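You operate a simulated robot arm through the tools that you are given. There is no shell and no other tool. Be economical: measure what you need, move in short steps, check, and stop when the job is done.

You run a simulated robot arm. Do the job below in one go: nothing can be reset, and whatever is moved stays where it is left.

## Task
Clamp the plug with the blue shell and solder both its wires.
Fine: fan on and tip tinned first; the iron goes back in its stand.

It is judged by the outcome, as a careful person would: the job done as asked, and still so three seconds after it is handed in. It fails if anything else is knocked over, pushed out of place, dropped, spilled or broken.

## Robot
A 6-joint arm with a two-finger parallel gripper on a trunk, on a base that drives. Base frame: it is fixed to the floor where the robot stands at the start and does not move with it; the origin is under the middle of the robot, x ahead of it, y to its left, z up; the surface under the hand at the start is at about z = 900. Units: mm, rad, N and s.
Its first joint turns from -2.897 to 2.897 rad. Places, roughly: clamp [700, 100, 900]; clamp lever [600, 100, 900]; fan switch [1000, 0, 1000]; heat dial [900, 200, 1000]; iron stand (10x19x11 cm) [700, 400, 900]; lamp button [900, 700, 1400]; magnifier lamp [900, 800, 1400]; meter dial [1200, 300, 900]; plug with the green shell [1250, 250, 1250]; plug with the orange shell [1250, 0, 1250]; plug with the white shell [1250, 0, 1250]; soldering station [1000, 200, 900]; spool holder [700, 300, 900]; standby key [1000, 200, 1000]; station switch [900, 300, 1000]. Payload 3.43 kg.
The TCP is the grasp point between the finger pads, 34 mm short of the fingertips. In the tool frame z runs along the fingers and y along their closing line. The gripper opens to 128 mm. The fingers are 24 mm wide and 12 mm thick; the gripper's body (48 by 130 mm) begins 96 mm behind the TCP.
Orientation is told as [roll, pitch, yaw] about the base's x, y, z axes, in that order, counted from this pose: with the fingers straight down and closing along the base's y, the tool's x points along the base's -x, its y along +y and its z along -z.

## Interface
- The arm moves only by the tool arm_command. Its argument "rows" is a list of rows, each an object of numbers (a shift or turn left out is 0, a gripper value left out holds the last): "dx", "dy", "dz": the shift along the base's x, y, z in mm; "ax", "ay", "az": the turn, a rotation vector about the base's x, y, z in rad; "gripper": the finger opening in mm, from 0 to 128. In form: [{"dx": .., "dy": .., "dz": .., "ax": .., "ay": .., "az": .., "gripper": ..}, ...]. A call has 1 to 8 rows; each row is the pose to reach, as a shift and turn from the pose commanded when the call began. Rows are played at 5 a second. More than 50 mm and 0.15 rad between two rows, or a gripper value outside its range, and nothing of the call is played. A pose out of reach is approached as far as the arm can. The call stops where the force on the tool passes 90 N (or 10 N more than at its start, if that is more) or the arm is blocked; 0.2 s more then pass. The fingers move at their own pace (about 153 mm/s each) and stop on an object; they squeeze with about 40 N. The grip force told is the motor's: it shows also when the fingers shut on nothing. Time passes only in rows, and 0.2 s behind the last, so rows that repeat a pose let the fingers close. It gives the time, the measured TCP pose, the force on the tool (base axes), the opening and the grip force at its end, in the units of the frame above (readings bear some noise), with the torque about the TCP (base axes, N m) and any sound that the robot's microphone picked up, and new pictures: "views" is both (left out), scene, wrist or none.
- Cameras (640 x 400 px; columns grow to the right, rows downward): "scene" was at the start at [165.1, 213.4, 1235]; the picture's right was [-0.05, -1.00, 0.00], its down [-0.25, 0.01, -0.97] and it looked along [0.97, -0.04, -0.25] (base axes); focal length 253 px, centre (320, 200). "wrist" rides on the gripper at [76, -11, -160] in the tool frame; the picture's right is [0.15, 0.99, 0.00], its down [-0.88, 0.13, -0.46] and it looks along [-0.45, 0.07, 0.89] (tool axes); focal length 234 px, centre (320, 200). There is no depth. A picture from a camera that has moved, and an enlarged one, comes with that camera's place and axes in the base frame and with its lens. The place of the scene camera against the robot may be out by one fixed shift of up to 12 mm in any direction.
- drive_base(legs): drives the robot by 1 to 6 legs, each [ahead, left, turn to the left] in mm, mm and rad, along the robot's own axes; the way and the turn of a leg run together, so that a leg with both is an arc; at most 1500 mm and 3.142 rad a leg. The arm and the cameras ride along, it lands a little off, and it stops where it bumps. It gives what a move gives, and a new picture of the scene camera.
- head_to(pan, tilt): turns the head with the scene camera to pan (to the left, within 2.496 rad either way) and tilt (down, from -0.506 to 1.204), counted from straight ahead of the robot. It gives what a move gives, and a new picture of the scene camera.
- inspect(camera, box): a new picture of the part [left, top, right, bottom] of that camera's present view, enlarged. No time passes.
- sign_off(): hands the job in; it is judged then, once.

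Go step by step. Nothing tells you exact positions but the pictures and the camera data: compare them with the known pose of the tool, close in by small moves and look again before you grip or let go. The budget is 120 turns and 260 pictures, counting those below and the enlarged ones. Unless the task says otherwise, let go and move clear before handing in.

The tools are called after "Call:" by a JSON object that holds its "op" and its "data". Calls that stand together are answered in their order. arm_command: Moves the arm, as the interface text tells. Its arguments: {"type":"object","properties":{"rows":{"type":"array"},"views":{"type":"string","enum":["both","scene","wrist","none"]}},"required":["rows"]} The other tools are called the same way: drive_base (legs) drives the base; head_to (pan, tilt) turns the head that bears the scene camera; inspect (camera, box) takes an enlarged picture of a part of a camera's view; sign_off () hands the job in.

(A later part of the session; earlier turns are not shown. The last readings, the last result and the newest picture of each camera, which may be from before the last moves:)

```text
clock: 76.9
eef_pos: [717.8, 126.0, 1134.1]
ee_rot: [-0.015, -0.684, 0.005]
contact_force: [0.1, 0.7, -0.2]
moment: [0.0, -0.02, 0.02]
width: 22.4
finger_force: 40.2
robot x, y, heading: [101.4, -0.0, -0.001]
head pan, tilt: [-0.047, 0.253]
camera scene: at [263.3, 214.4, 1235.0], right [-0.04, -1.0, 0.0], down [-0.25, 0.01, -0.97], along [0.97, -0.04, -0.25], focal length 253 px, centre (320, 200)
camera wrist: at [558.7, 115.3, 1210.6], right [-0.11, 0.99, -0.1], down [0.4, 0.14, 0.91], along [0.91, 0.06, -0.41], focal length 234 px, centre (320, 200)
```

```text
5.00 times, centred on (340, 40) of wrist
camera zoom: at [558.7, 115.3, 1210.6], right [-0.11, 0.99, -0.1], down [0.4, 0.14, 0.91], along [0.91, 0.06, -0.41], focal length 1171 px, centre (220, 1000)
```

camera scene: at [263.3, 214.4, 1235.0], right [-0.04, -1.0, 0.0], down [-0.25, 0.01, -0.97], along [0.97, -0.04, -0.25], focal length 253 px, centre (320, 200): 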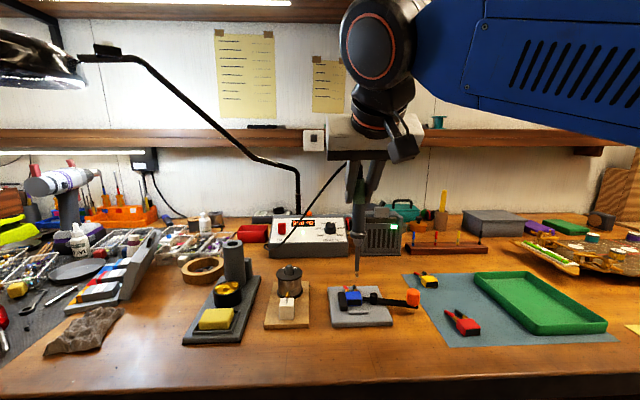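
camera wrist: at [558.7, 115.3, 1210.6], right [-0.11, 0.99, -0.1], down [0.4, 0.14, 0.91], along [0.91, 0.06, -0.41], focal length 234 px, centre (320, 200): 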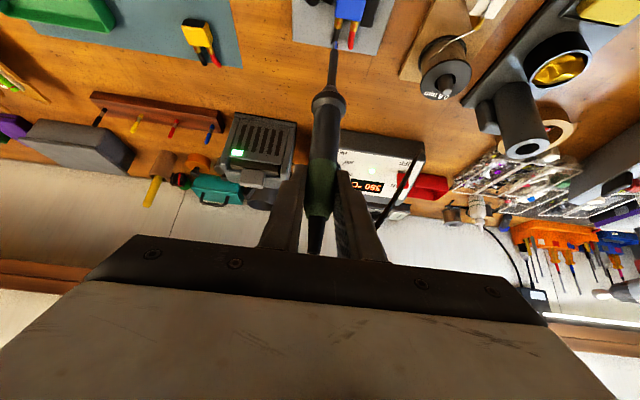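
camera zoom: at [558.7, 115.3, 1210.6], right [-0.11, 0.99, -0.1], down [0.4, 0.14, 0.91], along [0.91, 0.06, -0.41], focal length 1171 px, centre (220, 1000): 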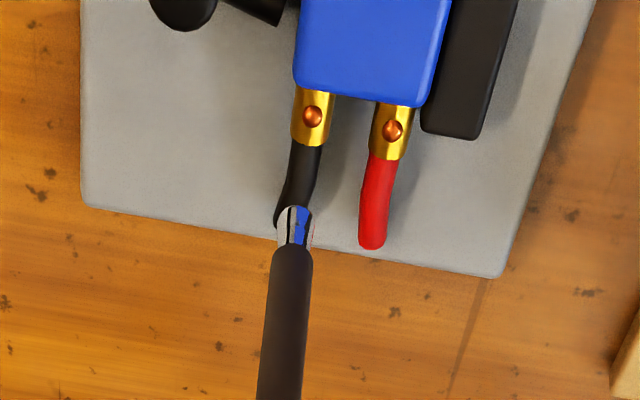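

Triangulated: tip at [714.7,121.9,955.8], black joint at [712,122.5,928], red joint at [712,140.8,928.5]. Lowering to just above the black joint.

Call:
{"op": "arm_command", "data": {"rows": [{"dx": -2.5, "dy": 0.7, "dz": -12}, {"dx": -2.5, "dy": 0.7, "dz": -23}], "views": "none"}}

Call:
{"op": "inspect", "data": {"camera": "scene", "box": [330, 265, 385, 315]}}

Call:
{"op": "inspect", "data": {"camera": "wrist", "box": [280, 0, 400, 80]}}

```text
clock: 77.5
eef_pos: [715.6, 126.0, 1113.5]
ee_rot: [-0.016, -0.684, 0.005]
contact_force: [0.3, 0.1, -1.2]
moment: [0.01, 0.03, -0.03]
width: 22.2
finger_force: 40.3
robot x, y, heading: [96.0, 3.5, 0.005]
head pan, tilt: [-0.047, 0.253]
```

```text
8.00 times, centred on (358, 290) of scene
camera zoom: at [263.3, 214.3, 1235.0], right [-0.04, -1.0, 0.0], down [-0.25, 0.01, -0.97], along [0.97, -0.04, -0.25], focal length 2020 px, centre (20, -520)
```

zoom: 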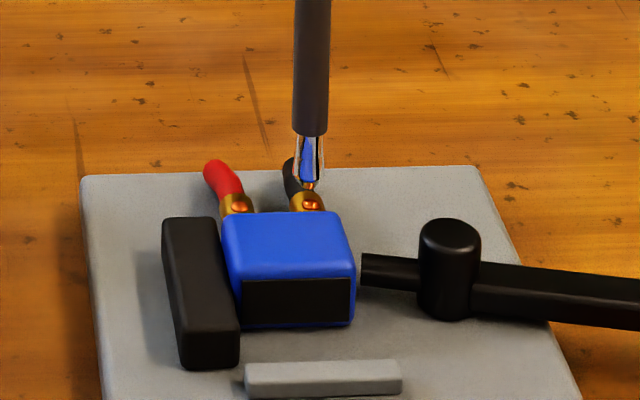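

```text
5.00 times, centred on (340, 40) of wrist
camera zoom: at [556.2, 116.6, 1188.1], right [-0.11, 0.99, -0.1], down [0.4, 0.14, 0.91], along [0.91, 0.06, -0.41], focal length 1171 px, centre (220, 1000)
```

zoom: 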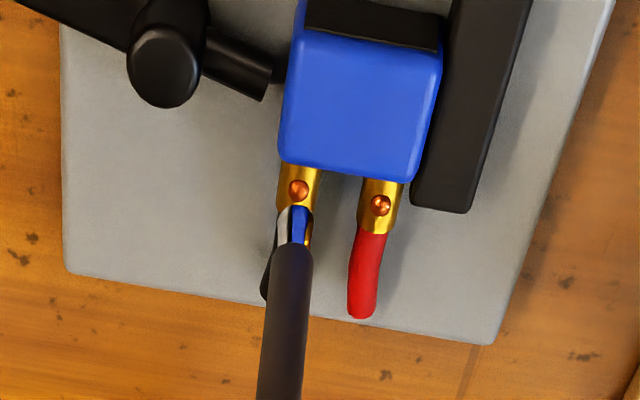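

Lined up in both views, about 5 mm above. Lower to touch the black joint and dwell.

Call:
{"op": "arm_command", "data": {"rows": [{"dz": -3}, {"dz": -4.5}, {"dz": -5.5}, {"dz": -6}, {"dz": -6.5}], "views": "none"}}

Call:
{"op": "inspect", "data": {"camera": "scene", "box": [330, 265, 385, 315]}}

```text
clock: 78.7
eef_pos: [715.6, 125.7, 1107.0]
ee_rot: [-0.016, -0.683, 0.002]
contact_force: [-0.8, -2.7, 2.5]
moment: [-0.47, 0.03, -0.06]
width: 22.4
finger_force: 40.1
robot x, y, heading: [99.0, -0.0, 0.002]
head pan, tilt: [-0.047, 0.253]
```

```text
8.00 times, centred on (358, 290) of scene
camera zoom: at [263.2, 214.2, 1235.0], right [-0.04, -1.0, 0.0], down [-0.25, 0.01, -0.97], along [0.97, -0.04, -0.25], focal length 2020 px, centre (20, -520)
```

zoom: 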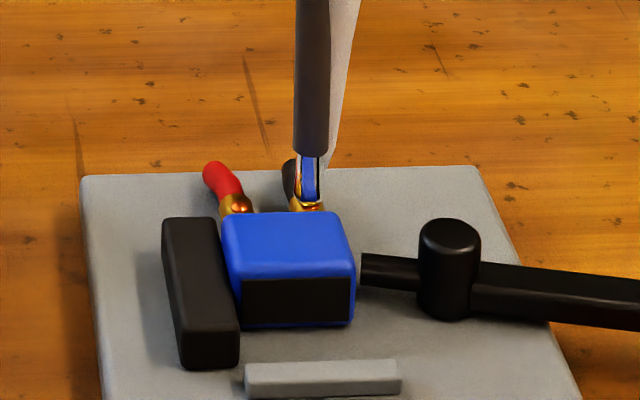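

Contact and smoke at the joint. Dwell about 1.5 s more, then lift slightly to check the joint.

Call:
{"op": "arm_command", "data": {"rows": [{"dz": 0}, {"dz": 0}, {"dz": 0}, {"dz": 0}, {"dz": 0}, {"dz": 0}, {"dz": 0}], "views": "none"}}

Call:
{"op": "arm_command", "data": {"rows": [{"dz": 10}, {"dz": 25}], "views": "none"}}

Call:
{"op": "inspect", "data": {"camera": "wrist", "box": [280, 0, 400, 80]}}

Call:
{"op": "inspect", "data": {"camera": "scene", "box": [335, 270, 375, 305]}}

```text
clock: 80.3
eef_pos: [716.6, 125.3, 1108.4]
ee_rot: [-0.016, -0.682, 0.002]
contact_force: [-0.4, -2.3, 2.6]
moment: [-0.43, -0.03, -0.04]
width: 22.2
finger_force: 39.7
robot x, y, heading: [97.8, -1.6, -0.002]
head pan, tilt: [-0.047, 0.253]
```

```text
clock: 80.9
eef_pos: [715.9, 125.9, 1132.1]
ee_rot: [-0.015, -0.683, 0.003]
contact_force: [0.3, 0.1, -1.2]
moment: [0.02, -0.01, -0.01]
width: 22.1
finger_force: 40.3
robot x, y, heading: [101.3, -3.4, 0.002]
head pan, tilt: [-0.047, 0.253]
```

```text
5.00 times, centred on (340, 40) of wrist
camera zoom: at [555.3, 116.0, 1207.8], right [-0.11, 0.99, -0.1], down [0.4, 0.14, 0.91], along [0.91, 0.06, -0.41], focal length 1171 px, centre (220, 1000)
```

zoom: 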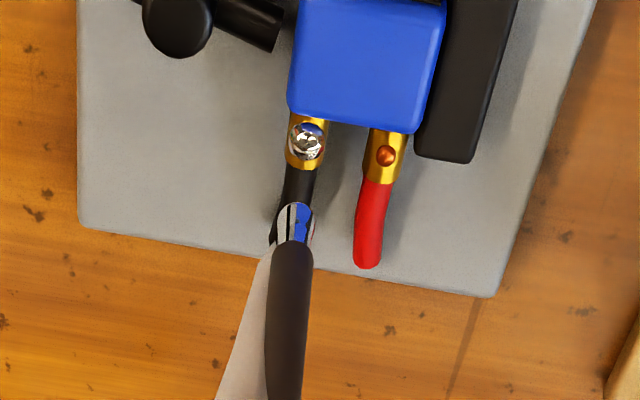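

```text
11.43 times, centred on (355, 288) of scene
camera zoom: at [263.3, 214.3, 1235.0], right [-0.04, -1.0, 0.0], down [-0.25, 0.01, -0.97], along [0.97, -0.04, -0.25], focal length 2886 px, centre (-80, -800)
```

zoom: 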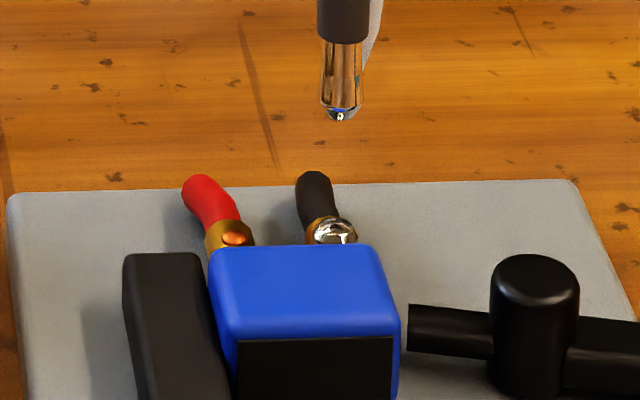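

The black joint now has a shiny solder blob. Moving 18.4 mm over to the red joint.

Call:
{"op": "arm_command", "data": {"rows": [{"dy": 18.4}, {"dy": 18.4, "dz": -10}, {"dy": 18.4, "dz": -19}], "views": "none"}}

Call:
{"op": "inspect", "data": {"camera": "wrist", "box": [280, 0, 400, 80]}}

Call:
{"op": "inspect", "data": {"camera": "scene", "box": [335, 270, 375, 305]}}

```text
clock: 81.7
eef_pos: [714.5, 143.2, 1113.2]
ee_rot: [-0.016, -0.682, 0.004]
contact_force: [0.4, 0.1, -1.2]
moment: [-0.03, 0.05, 0.03]
width: 22.5
finger_force: 39.8
robot x, y, heading: [96.4, 0.3, 0.001]
head pan, tilt: [-0.047, 0.253]
```

```text
5.00 times, centred on (340, 40) of wrist
camera zoom: at [554.7, 134.3, 1188.9], right [-0.11, 0.99, -0.1], down [0.4, 0.14, 0.91], along [0.91, 0.06, -0.41], focal length 1171 px, centre (220, 1000)
```

zoom: 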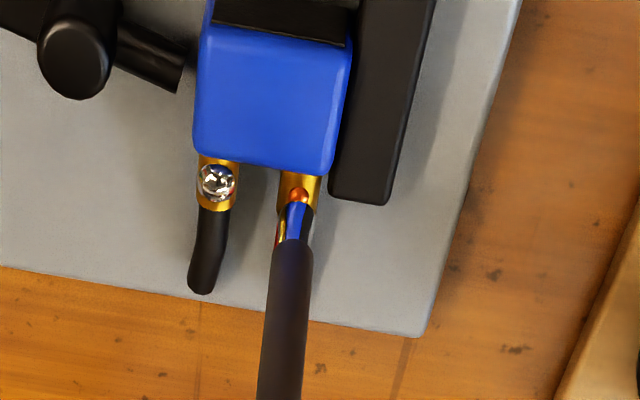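

```text
11.43 times, centred on (355, 288) of scene
camera zoom: at [263.3, 214.3, 1235.0], right [-0.04, -1.0, 0.0], down [-0.25, 0.01, -0.97], along [0.97, -0.04, -0.25], focal length 2886 px, centre (-80, -800)
```

zoom: 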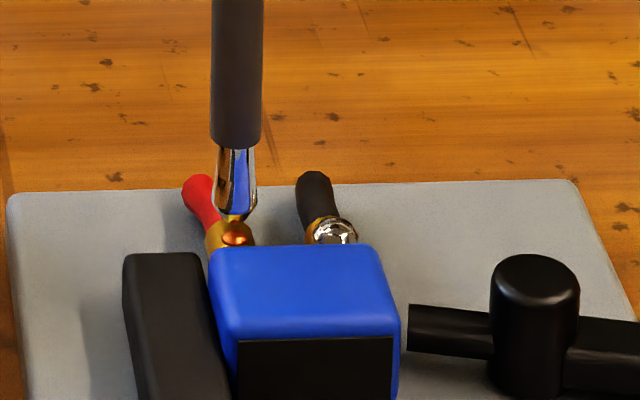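

Lined up over the red joint. Lower to contact and dwell.

Call:
{"op": "arm_command", "data": {"rows": [{"dz": -3}, {"dz": -4.5}, {"dz": -5.5}, {"dz": -6}, {"dz": -6.3}, {"dz": -6.3}, {"dz": -6.3}, {"dz": -6.3}], "views": "none"}}

Call:
{"op": "arm_command", "data": {"rows": [{"dz": 0}, {"dz": 0}, {"dz": 0}, {"dz": 0}, {"dz": 0}], "views": "none"}}

Call:
{"op": "arm_command", "data": {"rows": [{"dz": 10}, {"dz": 28}], "views": "none"}}

Call:
{"op": "inspect", "data": {"camera": "wrist", "box": [280, 0, 400, 80]}}

Call:
{"op": "inspect", "data": {"camera": "scene", "box": [335, 270, 375, 305]}}

```text
clock: 83.5
eef_pos: [715.2, 144.6, 1107.2]
ee_rot: [-0.013, -0.685, 0.002]
contact_force: [0.6, -2.4, 19.8]
moment: [-0.58, -0.19, 0.02]
width: 22.4
finger_force: 39.6
robot x, y, heading: [101.5, -1.3, 0.003]
head pan, tilt: [-0.047, 0.253]
```

```text
clock: 84.7
eef_pos: [713.8, 142.9, 1108.3]
ee_rot: [-0.014, -0.684, 0.005]
contact_force: [-0.1, -2.5, 22.2]
moment: [-0.44, -0.06, 0.01]
width: 22.3
finger_force: 40.2
robot x, y, heading: [96.7, 0.5, -0.005]
head pan, tilt: [-0.047, 0.253]
```

```text
clock: 85.3
eef_pos: [716.8, 144.7, 1134.6]
ee_rot: [-0.016, -0.683, 0.003]
contact_force: [-0.3, -0.2, 0.5]
moment: [0.04, 0.01, 0.02]
width: 22.4
finger_force: 40.1
robot x, y, heading: [94.7, 1.3, -0.003]
head pan, tilt: [-0.047, 0.253]
```

```text
5.00 times, centred on (340, 40) of wrist
camera zoom: at [555.6, 135.1, 1211.6], right [-0.11, 0.99, -0.1], down [0.4, 0.14, 0.91], along [0.91, 0.06, -0.41], focal length 1171 px, centre (220, 1000)
```

zoom: 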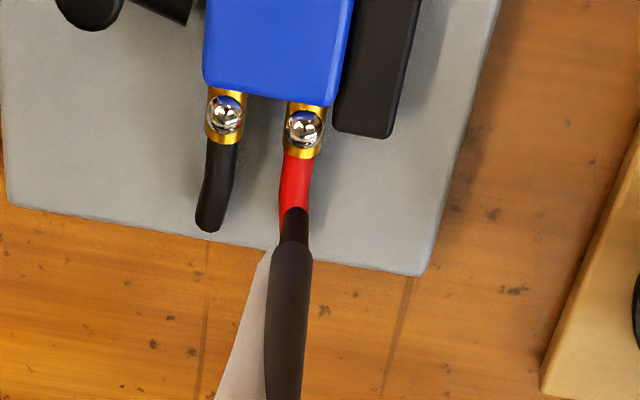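

```text
11.43 times, centred on (355, 288) of scene
camera zoom: at [263.3, 214.3, 1235.0], right [-0.04, -1.0, 0.0], down [-0.25, 0.01, -0.97], along [0.97, -0.04, -0.25], focal length 2886 px, centre (-80, -800)
```

zoom: 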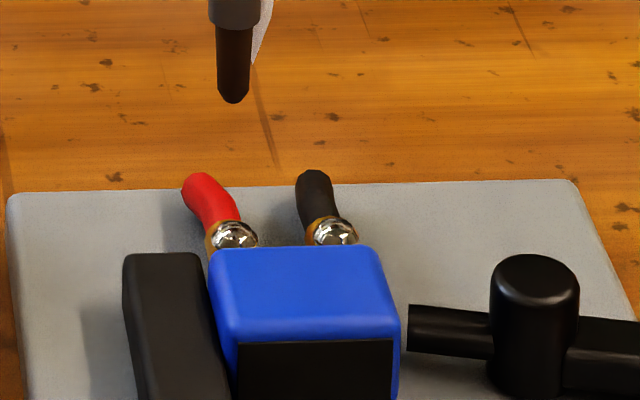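

Both joints are soldered. Now return the iron: rise, then travel to above the stand tube.

Call:
{"op": "arm_command", "data": {"rows": [{"dz": 40}, {"dz": 77, "dy": 20}, {"dz": 78, "dy": 65, "dx": 8}, {"dz": 78, "dy": 110, "dx": 18}, {"dz": 78, "dy": 155, "dx": 30}, {"dz": 78, "dy": 195, "dx": 45}, {"dz": 78, "dy": 235.5, "dx": 55}], "views": "none"}}

Call:
{"op": "inspect", "data": {"camera": "wrist", "box": [270, 0, 400, 90]}}

Call:
{"op": "inspect", "data": {"camera": "scene", "box": [205, 185, 275, 265]}}

```text
clock: 86.9
eef_pos: [771.2, 376.9, 1214.2]
ee_rot: [-0.015, -0.684, 0.002]
contact_force: [-0.5, -0.9, 0.6]
moment: [0.03, 0.03, 0.04]
width: 22.4
finger_force: 40.0
robot x, y, heading: [101.7, 1.1, 0.001]
head pan, tilt: [-0.047, 0.253]
```

```text
4.44 times, centred on (335, 45) of wrist
camera zoom: at [611.0, 367.6, 1289.6], right [-0.11, 0.99, -0.1], down [0.39, 0.14, 0.91], along [0.91, 0.06, -0.41], focal length 1041 px, centre (253, 889)
```

zoom: 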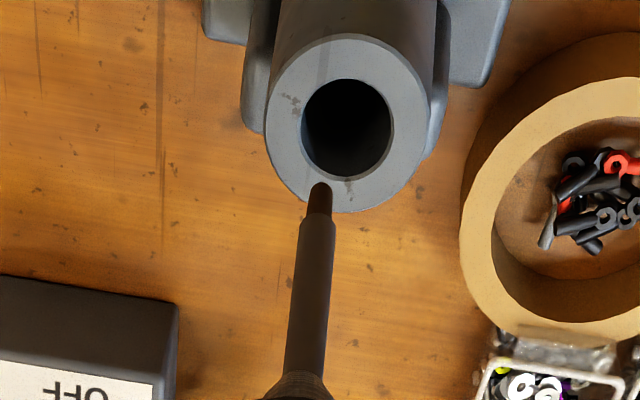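

```text
5.00 times, centred on (240, 225) of scene
camera zoom: at [263.1, 213.9, 1235.1], right [-0.04, -1.0, 0.0], down [-0.25, 0.01, -0.97], along [0.97, -0.04, -0.25], focal length 1263 px, centre (720, 75)
```

zoom: 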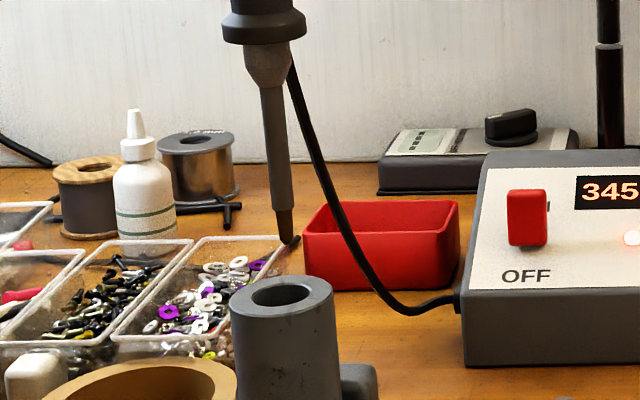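

Tip at about [769,375.6,1035]; tube hole centre at [769.5,379.7,1010]. I'll correct by +4 mm in y and start lowering.

Call:
{"op": "arm_command", "data": {"rows": [{"dx": 0.6, "dy": 4}, {"dx": 0.6, "dy": 4, "dz": -12}, {"dx": 0.6, "dy": 4, "dz": -20}], "views": "none"}}

Call:
{"op": "inspect", "data": {"camera": "wrist", "box": [270, 0, 400, 90]}}

Call:
{"op": "inspect", "data": {"camera": "scene", "box": [205, 195, 275, 275]}}

```text
clock: 87.7
eef_pos: [771.0, 384.5, 1193.8]
ee_rot: [-0.015, -0.681, 0.003]
contact_force: [0.6, -0.3, -0.8]
moment: [0.01, -0.01, 0.0]
width: 22.4
finger_force: 40.3
robot x, y, heading: [98.0, -1.8, -0.003]
head pan, tilt: [-0.047, 0.253]
```

```text
4.44 times, centred on (335, 45) of wrist
camera zoom: at [612.0, 374.6, 1269.0], right [-0.11, 0.99, -0.1], down [0.4, 0.14, 0.91], along [0.91, 0.06, -0.41], focal length 1041 px, centre (253, 889)
```

zoom: 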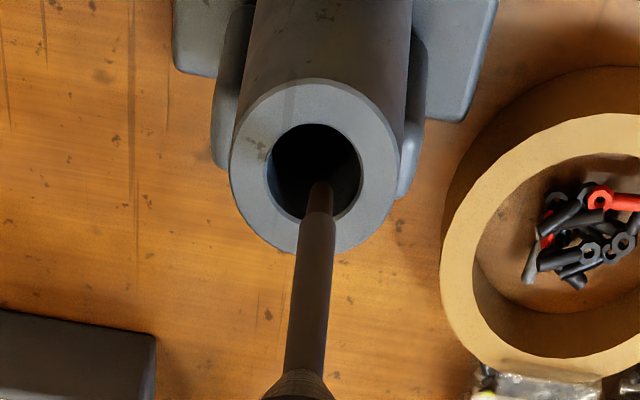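

```text
5.00 times, centred on (240, 235) of scene
camera zoom: at [263.3, 214.5, 1235.0], right [-0.04, -1.0, 0.0], down [-0.25, 0.01, -0.97], along [0.97, -0.04, -0.25], focal length 1263 px, centre (720, 25)
```

zoom: 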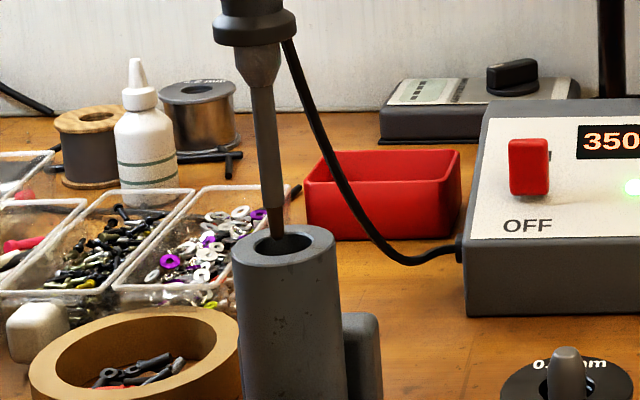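

Tip is at the hole's mouth, about 2 mm too far in +y. Correct and lower it in.

Call:
{"op": "arm_command", "data": {"rows": [{"dy": -2}, {"dy": -2, "dz": -20}, {"dy": -2, "dz": -45}, {"dy": -2, "dz": -70}], "views": "none"}}

Call:
{"op": "inspect", "data": {"camera": "scene", "box": [205, 180, 275, 260]}}

Call:
{"op": "inspect", "data": {"camera": "wrist", "box": [270, 50, 400, 160]}}

```text
clock: 88.7
eef_pos: [771.1, 381.9, 1120.9]
ee_rot: [-0.014, -0.684, 0.004]
contact_force: [-0.2, -1.0, 0.2]
moment: [-0.03, 0.01, 0.01]
width: 22.1
finger_force: 40.2
robot x, y, heading: [97.0, 0.7, 0.007]
head pan, tilt: [-0.047, 0.253]
```

```text
5.00 times, centred on (240, 220) of scene
camera zoom: at [263.3, 214.4, 1235.0], right [-0.04, -1.0, 0.0], down [-0.25, 0.01, -0.97], along [0.97, -0.04, -0.25], focal length 1263 px, centre (720, 100)
```

zoom: 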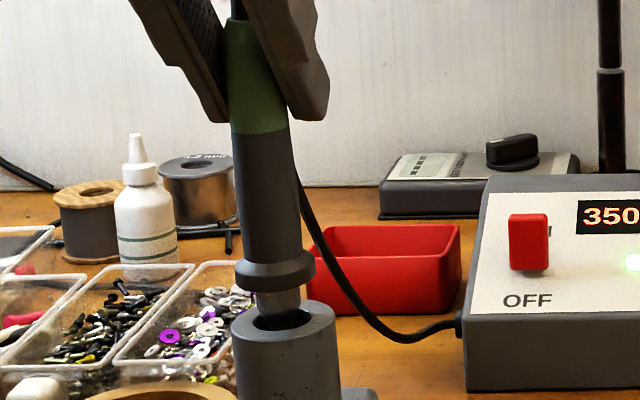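

```text
3.64 times, centred on (335, 105) of wrist
camera zoom: at [611.5, 372.3, 1197.2], right [-0.11, 0.99, -0.1], down [0.4, 0.14, 0.91], along [0.91, 0.06, -0.41], focal length 852 px, centre (266, 546)
```

zoom: 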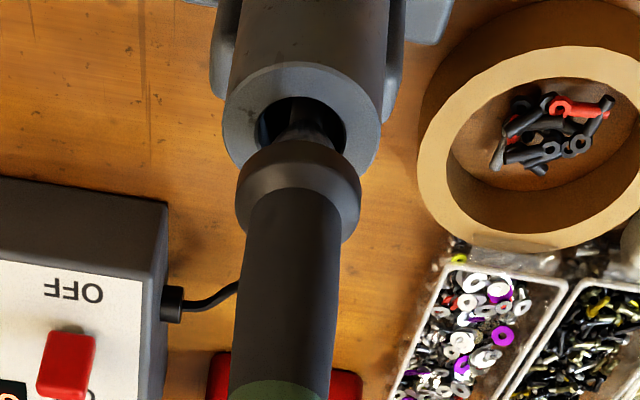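

Nicely in the hole. Lower the rest until the collar rests.

Call:
{"op": "arm_command", "data": {"rows": [{"dy": -0.7, "dz": -10}, {"dy": -0.7, "dz": -18}, {"dy": -0.7, "dz": -21}, {"dy": -0.7, "dz": -22.5}, {"dy": -0.7, "dz": -23.5}], "views": "none"}}

Call:
{"op": "inspect", "data": {"camera": "scene", "box": [205, 180, 275, 260]}}

```text
clock: 89.9
eef_pos: [771.0, 380.1, 1102.0]
ee_rot: [-0.012, -0.687, 0.001]
contact_force: [6.5, 5.7, 50.5]
moment: [0.82, -0.1, 0.0]
width: 22.4
finger_force: 39.8
robot x, y, heading: [99.4, 1.9, -0.001]
head pan, tilt: [-0.047, 0.253]
```

```text
5.00 times, centred on (240, 220) of scene
camera zoom: at [262.3, 213.9, 1235.3], right [-0.04, -1.0, 0.0], down [-0.25, 0.01, -0.97], along [0.97, -0.04, -0.25], focal length 1263 px, centre (720, 100)
```

zoom: 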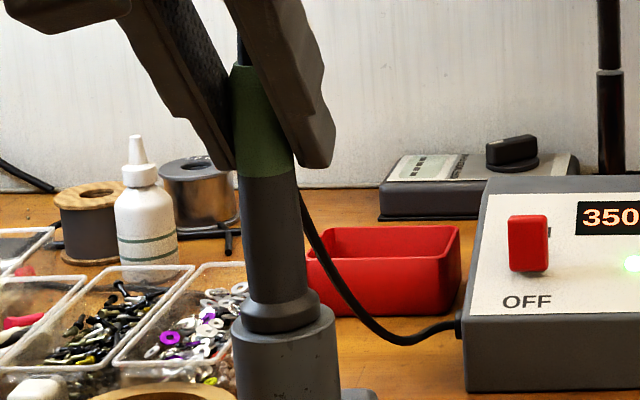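

The collar rests on the tube. Ease off, open, and back straight away.

Call:
{"op": "arm_command", "data": {"rows": [{"dz": 2.5}, {"dz": 2.5, "gripper": 60}, {"dz": 2.5}, {"dz": 2.5}], "views": "none"}}

Call:
{"op": "inspect", "data": {"camera": "scene", "box": [205, 160, 275, 260]}}

Call:
{"op": "inspect", "data": {"camera": "wrist", "box": [220, 80, 420, 260]}}

```text
clock: 90.9
eef_pos: [771.2, 380.3, 1101.0]
ee_rot: [-0.016, -0.684, 0.005]
contact_force: [-0.8, -0.3, -0.4]
moment: [0.02, -0.04, 0.01]
width: 60.0
finger_force: 0.0
robot x, y, heading: [98.8, 3.7, 0.004]
head pan, tilt: [-0.047, 0.253]
```

```text
4.00 times, centred on (240, 210) of scene
camera zoom: at [263.2, 214.4, 1235.0], right [-0.04, -1.0, 0.0], down [-0.25, 0.01, -0.97], along [0.97, -0.04, -0.25], focal length 1010 px, centre (640, 160)
```

zoom: 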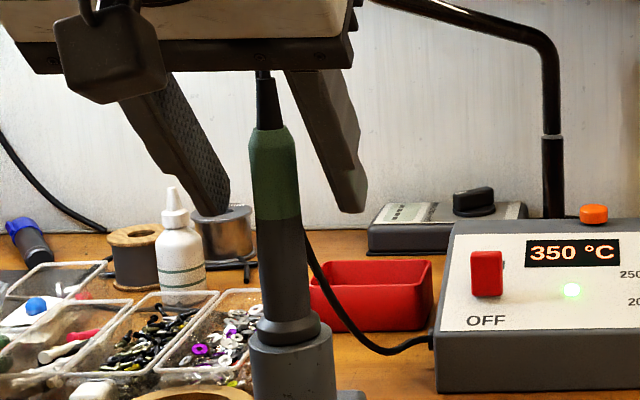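

```text
2.22 times, centred on (320, 170) of wrist
camera zoom: at [611.1, 371.6, 1177.3], right [-0.11, 0.99, -0.1], down [0.4, 0.14, 0.91], along [0.91, 0.06, -0.41], focal length 520 px, centre (320, 267)
```

zoom: 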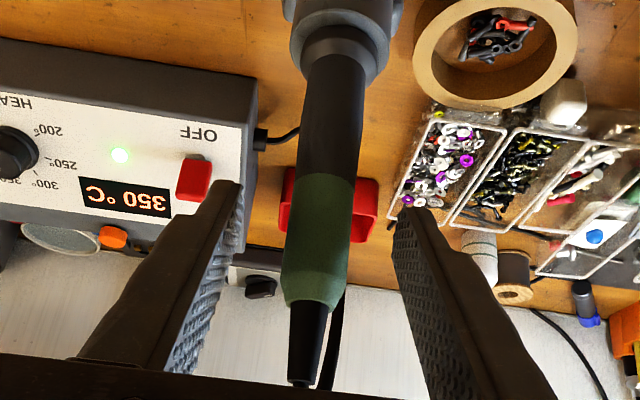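

Iron stands seated in its holder. Back the hand away in -x.

Call:
{"op": "arm_command", "data": {"rows": [{"dx": -30}, {"dx": -65}, {"dx": -100}, {"dx": -120, "dy": -35, "dz": 20}, {"dx": -130, "dy": -75, "dz": 30}, {"dx": -135, "dy": -115, "dz": 30}, {"dx": -135, "dy": -160, "dz": 30}], "views": "scene"}}

Call:
{"op": "inspect", "data": {"camera": "scene", "box": [180, 160, 420, 310]}}

Call:
{"op": "inspect", "data": {"camera": "scene", "box": [325, 275, 425, 335]}}

```text
clock: 92.5
eef_pos: [635.3, 220.9, 1131.5]
ee_rot: [-0.017, -0.683, 0.006]
contact_force: [0.8, 0.7, 0.3]
moment: [-0.05, 0.01, -0.05]
width: 60.0
finger_force: 0.1
robot x, y, heading: [96.4, 0.3, 0.002]
head pan, tilt: [-0.047, 0.253]
camera scene: at [263.3, 214.9, 1234.9], right [-0.04, -1.0, 0.0], down [-0.25, 0.01, -0.97], along [0.97, -0.04, -0.25], focal length 253 px, centre (320, 200)
```

scene: 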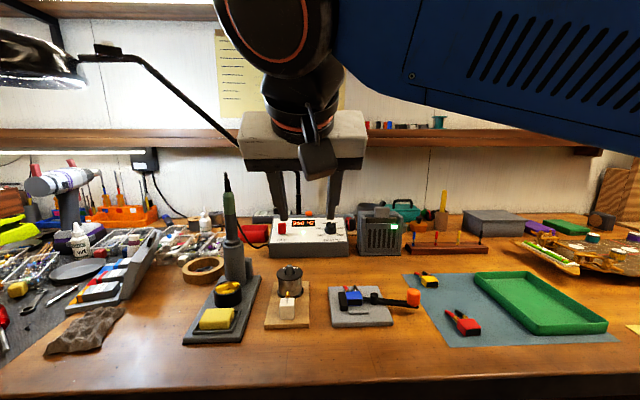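

```text
2.67 times, centred on (300, 235) of scene
camera zoom: at [263.3, 214.9, 1234.9], right [-0.04, -1.0, 0.0], down [-0.25, 0.01, -0.97], along [0.97, -0.04, -0.25], focal length 674 px, centre (373, 107)
```

zoom: 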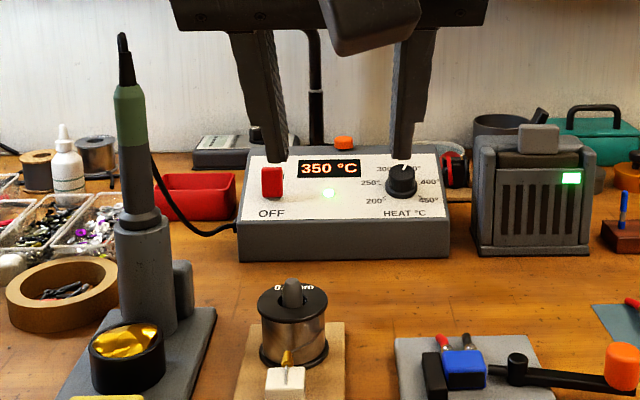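

```text
6.40 times, centred on (375, 305) of scene
camera zoom: at [263.3, 214.9, 1234.9], right [-0.04, -1.0, 0.0], down [-0.25, 0.01, -0.97], along [0.97, -0.04, -0.25], focal length 1616 px, centre (-32, -472)
```

zoom: 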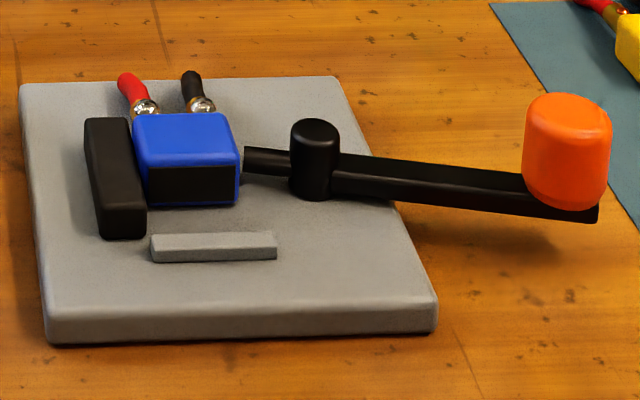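

Everything looks done, but I want a solid check of the clamp: I'll nudge the shell's rear face horizontally (+x) with the closed fingertips and watch the force. First bring the tool upright behind the plug.

Call:
{"op": "arm_command", "data": {"rows": [{"dx": 3, "dy": -15, "ay": 0.14, "ax": 0.004, "gripper": 0}, {"dx": 6, "dy": -30, "ay": 0.28, "ax": 0.008}, {"dx": 10, "dy": -50, "ay": 0.42, "ax": 0.012, "dz": -20}, {"dx": 15, "dy": -70, "ay": 0.56, "ax": 0.016, "dz": -50}, {"dx": 20, "dy": -85, "ay": 0.683, "ax": 0.016, "dz": -90}, {"dx": 26, "dy": -89.5, "ay": 0.683, "ax": 0.016, "dz": -135}], "views": "none"}}

Call:
{"op": "inspect", "data": {"camera": "wrist", "box": [240, 110, 400, 230]}}

```text
clock: 93.9
eef_pos: [663.7, 130.5, 995.5]
ee_rot: [0.005, 0.001, -0.001]
contact_force: [0.2, -0.2, -0.1]
moment: [-0.01, -0.01, 0.0]
width: 0.1
finger_force: 33.1
robot x, y, heading: [93.8, -0.5, 0.002]
head pan, tilt: [-0.047, 0.253]
```

```text
3.33 times, centred on (320, 170) of wrist
camera zoom: at [586.7, 119.7, 1155.8], right [-0.14, 0.99, 0.0], down [0.88, 0.13, 0.46], along [0.45, 0.07, -0.89], focal length 781 px, centre (320, 300)
```

zoom: 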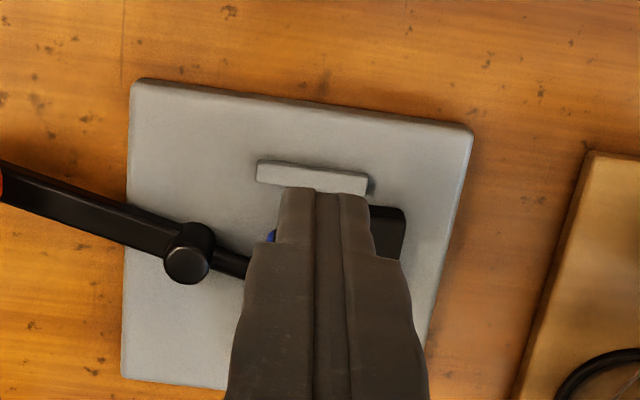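

Call:
{"op": "arm_command", "data": {"rows": [{"dz": -25}, {"dz": -39}, {"dz": -39, "dx": 5}, {"dz": -39, "dx": 8}, {"dz": -39, "dx": 10}, {"dz": -39, "dx": 11}, {"dz": -39, "dx": 12}], "views": "none"}}

```text
clock: 95.5
eef_pos: [673.7, 131.3, 958.0]
ee_rot: [0.001, 0.0, -0.003]
contact_force: [-2.4, -0.6, 0.5]
moment: [-0.04, 0.07, -0.03]
width: 0.0
finger_force: 33.8
robot x, y, heading: [94.8, 0.8, 0.003]
head pan, tilt: [-0.047, 0.253]
```

Light contact maybe (2 N). I'll continue in small steps.

Call:
{"op": "arm_command", "data": {"rows": [{"dx": 0.7}, {"dx": 1.4}], "views": "none"}}

Call:
{"op": "inspect", "data": {"camera": "wrist", "box": [240, 130, 380, 230]}}

```text
clock: 96.1
eef_pos: [675.9, 131.4, 957.5]
ee_rot: [0.0, -0.001, -0.002]
contact_force: [-2.1, 0.2, 0.1]
moment: [0.02, 0.08, 0.01]
width: 0.0
finger_force: 32.8
robot x, y, heading: [98.9, 0.9, 0.003]
head pan, tilt: [-0.047, 0.253]
```

```text
4.00 times, centred on (310, 180) of wrist
camera zoom: at [599.5, 120.2, 1117.1], right [-0.14, 0.99, 0.0], down [0.88, 0.13, 0.46], along [0.45, 0.07, -0.89], focal length 937 px, centre (360, 280)
```

zoom: 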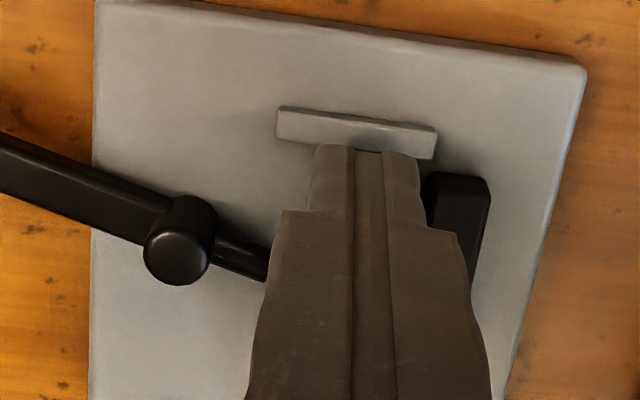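

I read a steady 2 N. I'll push a little more and check whether the shell actually moves.

Call:
{"op": "arm_command", "data": {"rows": [{"dx": 1}, {"dx": 2}, {"dx": 3}], "views": "none"}}

Call:
{"op": "inspect", "data": {"camera": "scene", "box": [325, 275, 425, 335]}}

```text
clock: 96.9
eef_pos: [679.6, 131.9, 957.3]
ee_rot: [0.002, 0.0, -0.002]
contact_force: [-1.9, -0.2, -0.6]
moment: [0.04, 0.08, 0.04]
width: 0.0
finger_force: 32.7
robot x, y, heading: [99.4, -2.3, -0.003]
head pan, tilt: [-0.047, 0.253]
```

```text
6.40 times, centred on (375, 305) of scene
camera zoom: at [263.2, 214.4, 1235.0], right [-0.04, -1.0, 0.0], down [-0.25, 0.01, -0.97], along [0.97, -0.04, -0.25], focal length 1616 px, centre (-32, -472)
```

zoom: 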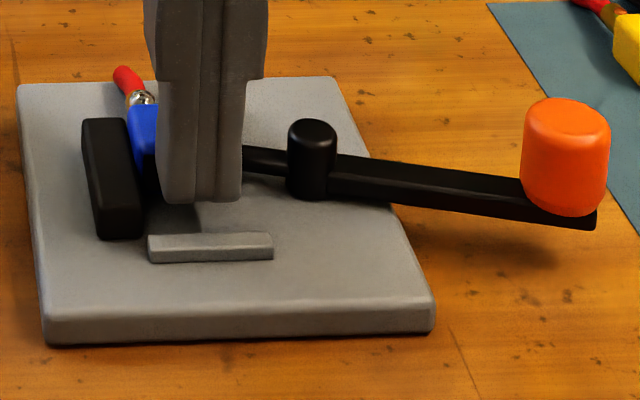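

The plug slides at 2 N, so it isn't clamped. Looking at the geometry again: the low bar's height and position match the wires right behind the cups, so it is a wire rest. The plug should lie with its wires toward the robot, shell centred between jaw and nose (x≈692). I'll push it out past the jaw so I can regrip and turn it.

Call:
{"op": "arm_command", "data": {"rows": [{"dx": 4}, {"dx": 8}, {"dx": 12}, {"dx": 14}, {"dx": 8, "dz": 5}, {"dx": 8, "dz": 50}, {"dx": 40, "dz": 75}, {"dx": 48, "dz": 75, "gripper": 42}], "views": "none"}}

Call:
{"op": "inspect", "data": {"camera": "wrist", "box": [220, 80, 420, 220]}}

```text
clock: 98.7
eef_pos: [726.6, 130.8, 1032.8]
ee_rot: [0.003, 0.001, -0.004]
contact_force: [-0.3, 0.0, 0.3]
moment: [0.03, 0.0, -0.02]
width: 42.0
finger_force: 0.1
robot x, y, heading: [102.2, 1.2, 0.001]
head pan, tilt: [-0.047, 0.253]
```

```text
2.86 times, centred on (320, 150) of wrist
camera zoom: at [649.9, 119.8, 1193.0], right [-0.14, 0.99, 0.0], down [0.88, 0.13, 0.46], along [0.45, 0.07, -0.89], focal length 669 px, centre (320, 343)
```

zoom: 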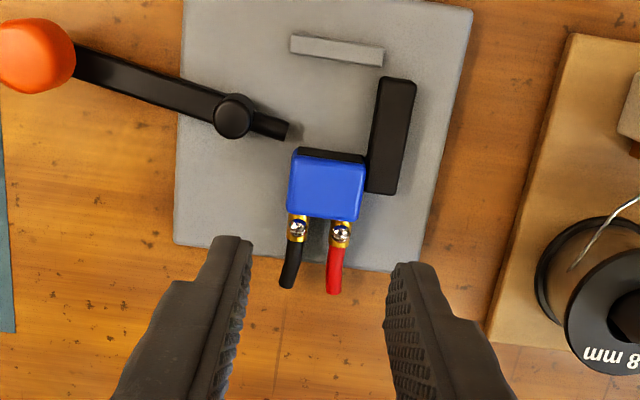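

The plug is at [716,132]. I'll lower over its front half and grip.

Call:
{"op": "arm_command", "data": {"rows": [{"dx": 3, "dy": 1.5, "dz": -40}, {"dx": 3, "dy": 1.5, "dz": -75}, {"dx": 3, "dy": 1.5, "dz": -81}, {"dx": 3, "dy": 1.5, "dz": -81, "gripper": 10}, {"dx": 3, "dy": 1.5, "dz": -81}, {"dx": 3, "dy": 1.5, "dz": -81}], "views": "none"}}

Call:
{"op": "arm_command", "data": {"rows": [{"dz": 30}, {"dz": 75}, {"dz": 95, "az": 0.1}, {"dz": 95, "az": 0.24}, {"dz": 95, "az": 0.38}, {"dz": 95, "az": 0.52}, {"dz": 95, "az": 0.66}, {"dz": 95, "az": 0.8}], "views": "none"}}

Call:
{"op": "inspect", "data": {"camera": "wrist", "box": [220, 80, 420, 220]}}

```text
clock: 100.1
eef_pos: [730.8, 132.6, 951.0]
ee_rot: [0.003, 0.002, -0.002]
contact_force: [-1.2, -3.8, -0.7]
moment: [-0.19, -0.04, 0.07]
width: 28.4
finger_force: 40.2
robot x, y, heading: [97.1, -8.0, 0.007]
head pan, tilt: [-0.047, 0.253]
```

```text
clock: 101.9
eef_pos: [729.2, 133.4, 1046.4]
ee_rot: [0.001, 0.001, 0.798]
contact_force: [-0.8, 0.3, 0.1]
moment: [0.01, 0.02, -0.01]
width: 28.5
finger_force: 40.4
robot x, y, heading: [97.2, -3.0, 0.002]
head pan, tilt: [-0.047, 0.253]
```

```text
2.86 times, centred on (320, 150) of wrist
camera zoom: at [684.7, 70.5, 1206.2], right [-0.81, 0.58, 0.0], down [0.52, 0.72, 0.46], along [0.26, 0.37, -0.89], focal length 669 px, centre (320, 343)
```

zoom: 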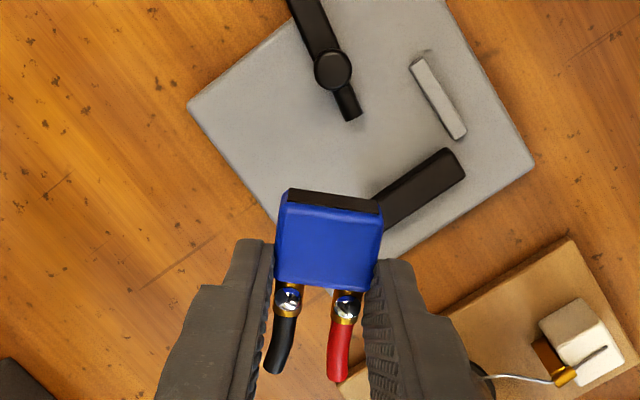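

Held well. Continue turning toward 180°.

Call:
{"op": "arm_command", "data": {"rows": [{"az": 0.147}, {"az": 0.294}, {"az": 0.441}, {"az": 0.588}, {"az": 0.735}, {"az": 0.882}, {"az": 1.029}, {"az": 1.176}], "views": "none"}}

Call:
{"op": "arm_command", "data": {"rows": [{"az": 0.147}, {"az": 0.294}, {"az": 0.441}, {"az": 0.588}, {"az": 0.735}, {"az": 0.882}, {"az": 1.029}, {"az": 1.167}], "views": "none"}}

Call:
{"op": "inspect", "data": {"camera": "wrist", "box": [200, 60, 440, 240]}}

```text
clock: 103.7
eef_pos: [728.9, 131.8, 1047.2]
ee_rot: [0.0, 0.001, 1.976]
contact_force: [-0.3, 0.2, 0.3]
moment: [0.0, 0.01, -0.02]
width: 28.2
finger_force: 40.2
robot x, y, heading: [97.6, 4.4, 0.005]
head pan, tilt: [-0.047, 0.253]
```

```text
clock: 105.5
eef_pos: [728.7, 132.2, 1046.5]
ee_rot: [0.002, 0.0, -3.14]
contact_force: [0.9, -0.3, -0.6]
moment: [-0.01, 0.0, 0.01]
width: 28.4
finger_force: 39.4
robot x, y, heading: [97.4, -3.0, 0.0]
head pan, tilt: [-0.047, 0.253]
```

```text
2.22 times, centred on (320, 150) of wrist
camera zoom: at [804.9, 144.5, 1205.9], right [0.15, -0.99, 0.0], down [-0.88, -0.13, 0.46], along [-0.45, -0.07, -0.89], focal length 520 px, centre (320, 311)
```

zoom: 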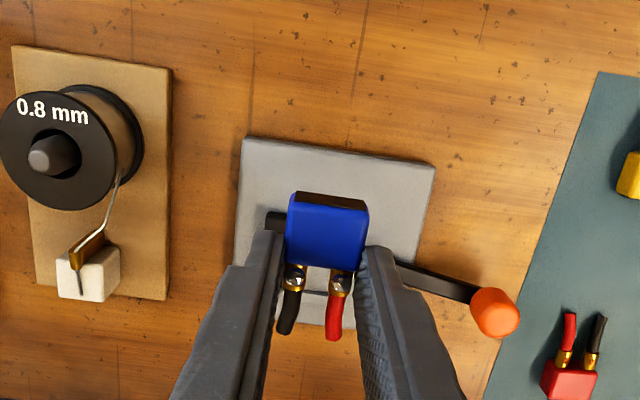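

Turned 180°, wires now toward the robot. Lower onto the plate beyond the jaw.

Call:
{"op": "arm_command", "data": {"rows": [{"dx": 1, "dz": -40}, {"dx": 1, "dz": -80}, {"dx": 1, "dz": -92}, {"dx": 1, "dz": -94}, {"dx": 1, "dz": -95.5}, {"dx": 1, "dz": -96.5}], "views": "none"}}

Call:
{"op": "inspect", "data": {"camera": "scene", "box": [325, 255, 405, 325]}}

```text
clock: 106.9
eef_pos: [730.2, 133.9, 950.9]
ee_rot: [0.001, 0.0, 3.141]
contact_force: [5.9, 5.1, 24.5]
moment: [0.47, 0.18, -0.16]
width: 28.4
finger_force: 40.1
robot x, y, heading: [104.1, 0.4, 0.005]
head pan, tilt: [-0.047, 0.253]
```

```text
5.71 times, centred on (365, 290) of scene
camera zoom: at [262.9, 214.4, 1235.1], right [-0.04, -1.0, 0.0], down [-0.25, 0.01, -0.97], along [0.97, -0.04, -0.25], focal length 1443 px, centre (63, -314)
```

zoom: 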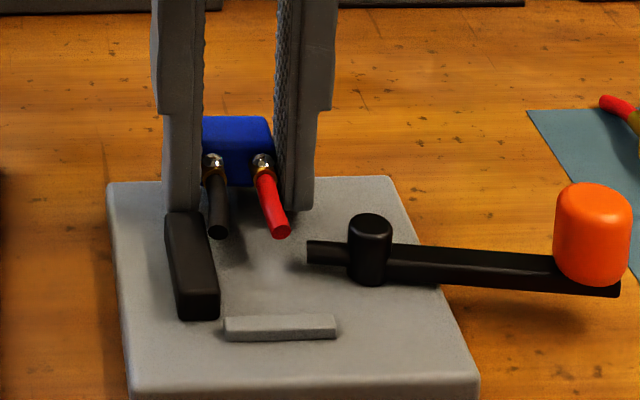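

On the plate, wires clear of the jaw. Release and lift.

Call:
{"op": "arm_command", "data": {"rows": [{"dz": 1, "gripper": 36}, {"dz": 1}, {"dz": 15}, {"dz": 55}, {"dx": 45, "dz": 70, "gripper": 0}, {"dx": 45, "dz": 70}], "views": "none"}}

Call:
{"op": "inspect", "data": {"camera": "wrist", "box": [220, 60, 420, 220]}}

Call:
{"op": "inspect", "data": {"camera": "scene", "box": [325, 255, 405, 325]}}

```text
clock: 108.3
eef_pos: [774.7, 131.1, 1019.9]
ee_rot: [0.003, 0.001, 3.141]
contact_force: [-0.5, 0.3, -0.2]
moment: [0.02, -0.02, -0.01]
width: 0.0
finger_force: 33.1
robot x, y, heading: [97.7, 1.4, 0.003]
head pan, tilt: [-0.047, 0.253]
```

```text
2.50 times, centred on (320, 140) of wrist
camera zoom: at [850.3, 142.3, 1179.3], right [0.15, -0.99, 0.0], down [-0.88, -0.13, 0.46], along [-0.45, -0.07, -0.89], focal length 585 px, centre (320, 350)
```

zoom: 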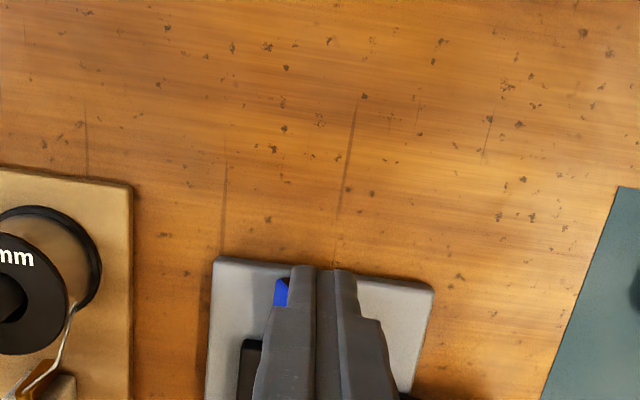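

```text
5.71 times, centred on (365, 290) of scene
camera zoom: at [263.2, 214.3, 1235.0], right [-0.04, -1.0, 0.0], down [-0.25, 0.01, -0.97], along [0.97, -0.04, -0.25], focal length 1443 px, centre (63, -314)
```

zoom: 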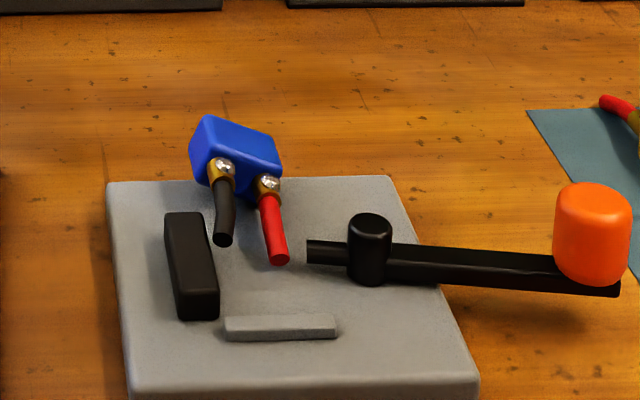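

The plug appears to have turned a bit on release. Let me look closer.

Call:
{"op": "inspect", "data": {"camera": "scene", "box": [340, 268, 375, 305]}}

Call:
{"op": "arm_command", "data": {"rows": [{"dz": 10, "dy": 35}, {"dz": 10, "dy": 70}], "views": "none"}}

Call:
{"op": "inspect", "data": {"camera": "wrist", "box": [320, 100, 460, 220]}}

```text
10.81 times, centred on (358, 286) of scene
camera zoom: at [263.2, 214.3, 1235.0], right [-0.04, -1.0, 0.0], down [-0.25, 0.01, -0.97], along [0.97, -0.04, -0.25], focal length 2730 px, centre (-85, -735)
```

zoom: 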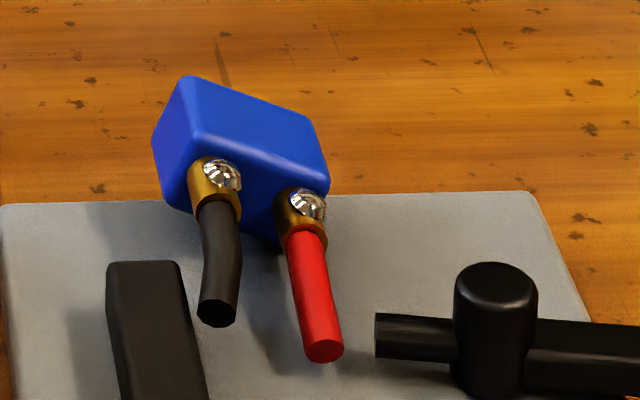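

```text
clock: 108.9
eef_pos: [775.4, 200.6, 1030.5]
ee_rot: [0.004, -0.001, 3.14]
contact_force: [-0.4, 0.2, -0.1]
moment: [0.02, -0.03, 0.0]
width: 0.0
finger_force: 32.7
robot x, y, heading: [95.6, -1.6, 0.001]
head pan, tilt: [-0.047, 0.253]
```

```text
3.33 times, centred on (390, 160) of wrist
camera zoom: at [850.8, 212.1, 1189.7], right [0.14, -0.99, 0.0], down [-0.88, -0.13, 0.46], along [-0.45, -0.07, -0.89], focal length 781 px, centre (87, 333)
```

zoom: 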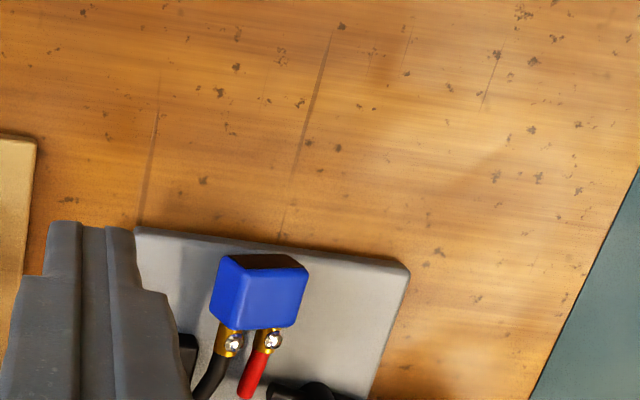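

Call:
{"op": "inspect", "data": {"camera": "scene", "box": [335, 265, 380, 305]}}

Call:
{"op": "inspect", "data": {"camera": "wrist", "box": [355, 150, 425, 220]}}

```text
10.00 times, centred on (358, 285) of scene
camera zoom: at [263.3, 214.1, 1235.0], right [-0.04, -1.0, 0.0], down [-0.25, 0.01, -0.97], along [0.97, -0.04, -0.25], focal length 2526 px, centre (-55, -650)
```

zoom: 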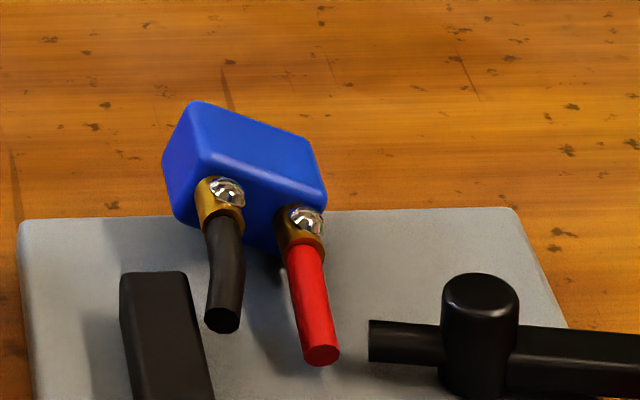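

```text
5.71 times, centred on (390, 185) of wrist
camera zoom: at [850.8, 212.1, 1189.7], right [0.14, -0.99, 0.0], down [-0.88, -0.13, 0.46], along [-0.45, -0.07, -0.89], focal length 1338 px, centre (-80, 286)
```

zoom: 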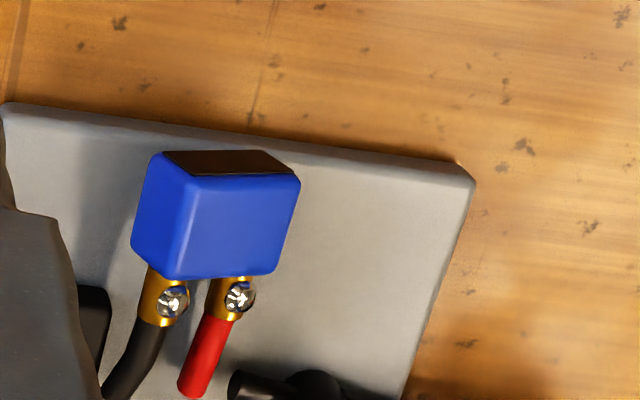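

The black wire is lying on the jaw's top edge, propping the plug up. I'll first open the lever (so its nose is out of the way), then shift the plug away from the jaw.

Call:
{"op": "arm_command", "data": {"rows": [{"dx": -10, "dy": -45, "dz": 25}, {"dx": -20, "dy": -93, "dz": 25}, {"dx": -35, "dy": -138, "dz": 20}, {"dx": -60, "dy": -178, "dz": 5}, {"dx": -62, "dy": -183, "dz": -40}, {"dx": -62, "dy": -183, "dz": -63}], "views": "none"}}

Call:
{"op": "arm_command", "data": {"rows": [{"dx": -14, "dy": 0}, {"dx": -26, "dy": -2}, {"dx": -37, "dy": -2}, {"dx": -47, "dy": 0}, {"dx": -57, "dy": 5}, {"dx": -65, "dy": 10}, {"dx": -73, "dy": 17}, {"dx": -80, "dy": 25}], "views": "none"}}

Call:
{"op": "inspect", "data": {"camera": "scene", "box": [320, 260, 420, 340]}}

```text
refused: row 1 steps farther than a row can; nothing moved
```

```text
clock: 110.7
eef_pos: [696.1, 226.2, 1028.8]
ee_rot: [0.002, 0.0, 3.142]
contact_force: [0.0, 0.4, -0.3]
moment: [-0.01, 0.02, 0.01]
width: 0.0
finger_force: 33.2
robot x, y, heading: [101.9, -0.9, 0.001]
head pan, tilt: [-0.047, 0.253]
```

```text
5.00 times, centred on (370, 300) of scene
camera zoom: at [263.3, 214.3, 1235.0], right [-0.04, -1.0, 0.0], down [-0.25, 0.01, -0.97], along [0.97, -0.04, -0.25], focal length 1263 px, centre (70, -300)
```

zoom: 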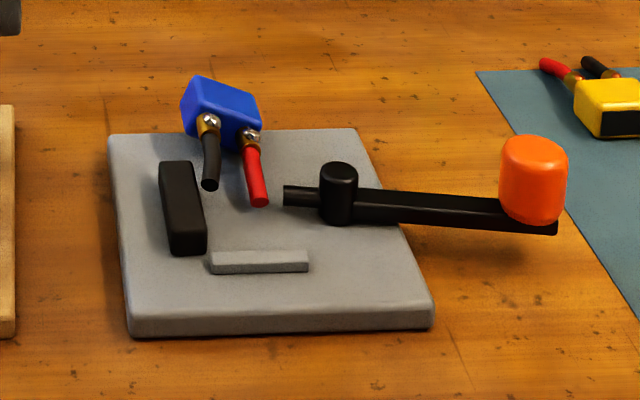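

That move was refused and the follow-up moved harmlessly in the air. Redo with shorter steps.

Call:
{"op": "arm_command", "data": {"rows": [{"dx": 3, "dy": -40, "dz": 15}, {"dx": 6, "dy": -85, "dz": 15}, {"dx": 9, "dy": -130, "dz": 10}, {"dx": 12, "dy": -172, "dz": 0}, {"dx": 16, "dy": -208, "dz": -20}, {"dx": 16, "dy": -208, "dz": -61}], "views": "none"}}

```text
clock: 112.1
eef_pos: [713.0, 19.3, 968.6]
ee_rot: [0.002, 0.0, 3.141]
contact_force: [0.0, 0.5, -0.4]
moment: [0.01, -0.01, 0.04]
width: 0.0
finger_force: 33.4
robot x, y, heading: [99.1, 3.3, 0.0]
head pan, tilt: [-0.047, 0.253]
```

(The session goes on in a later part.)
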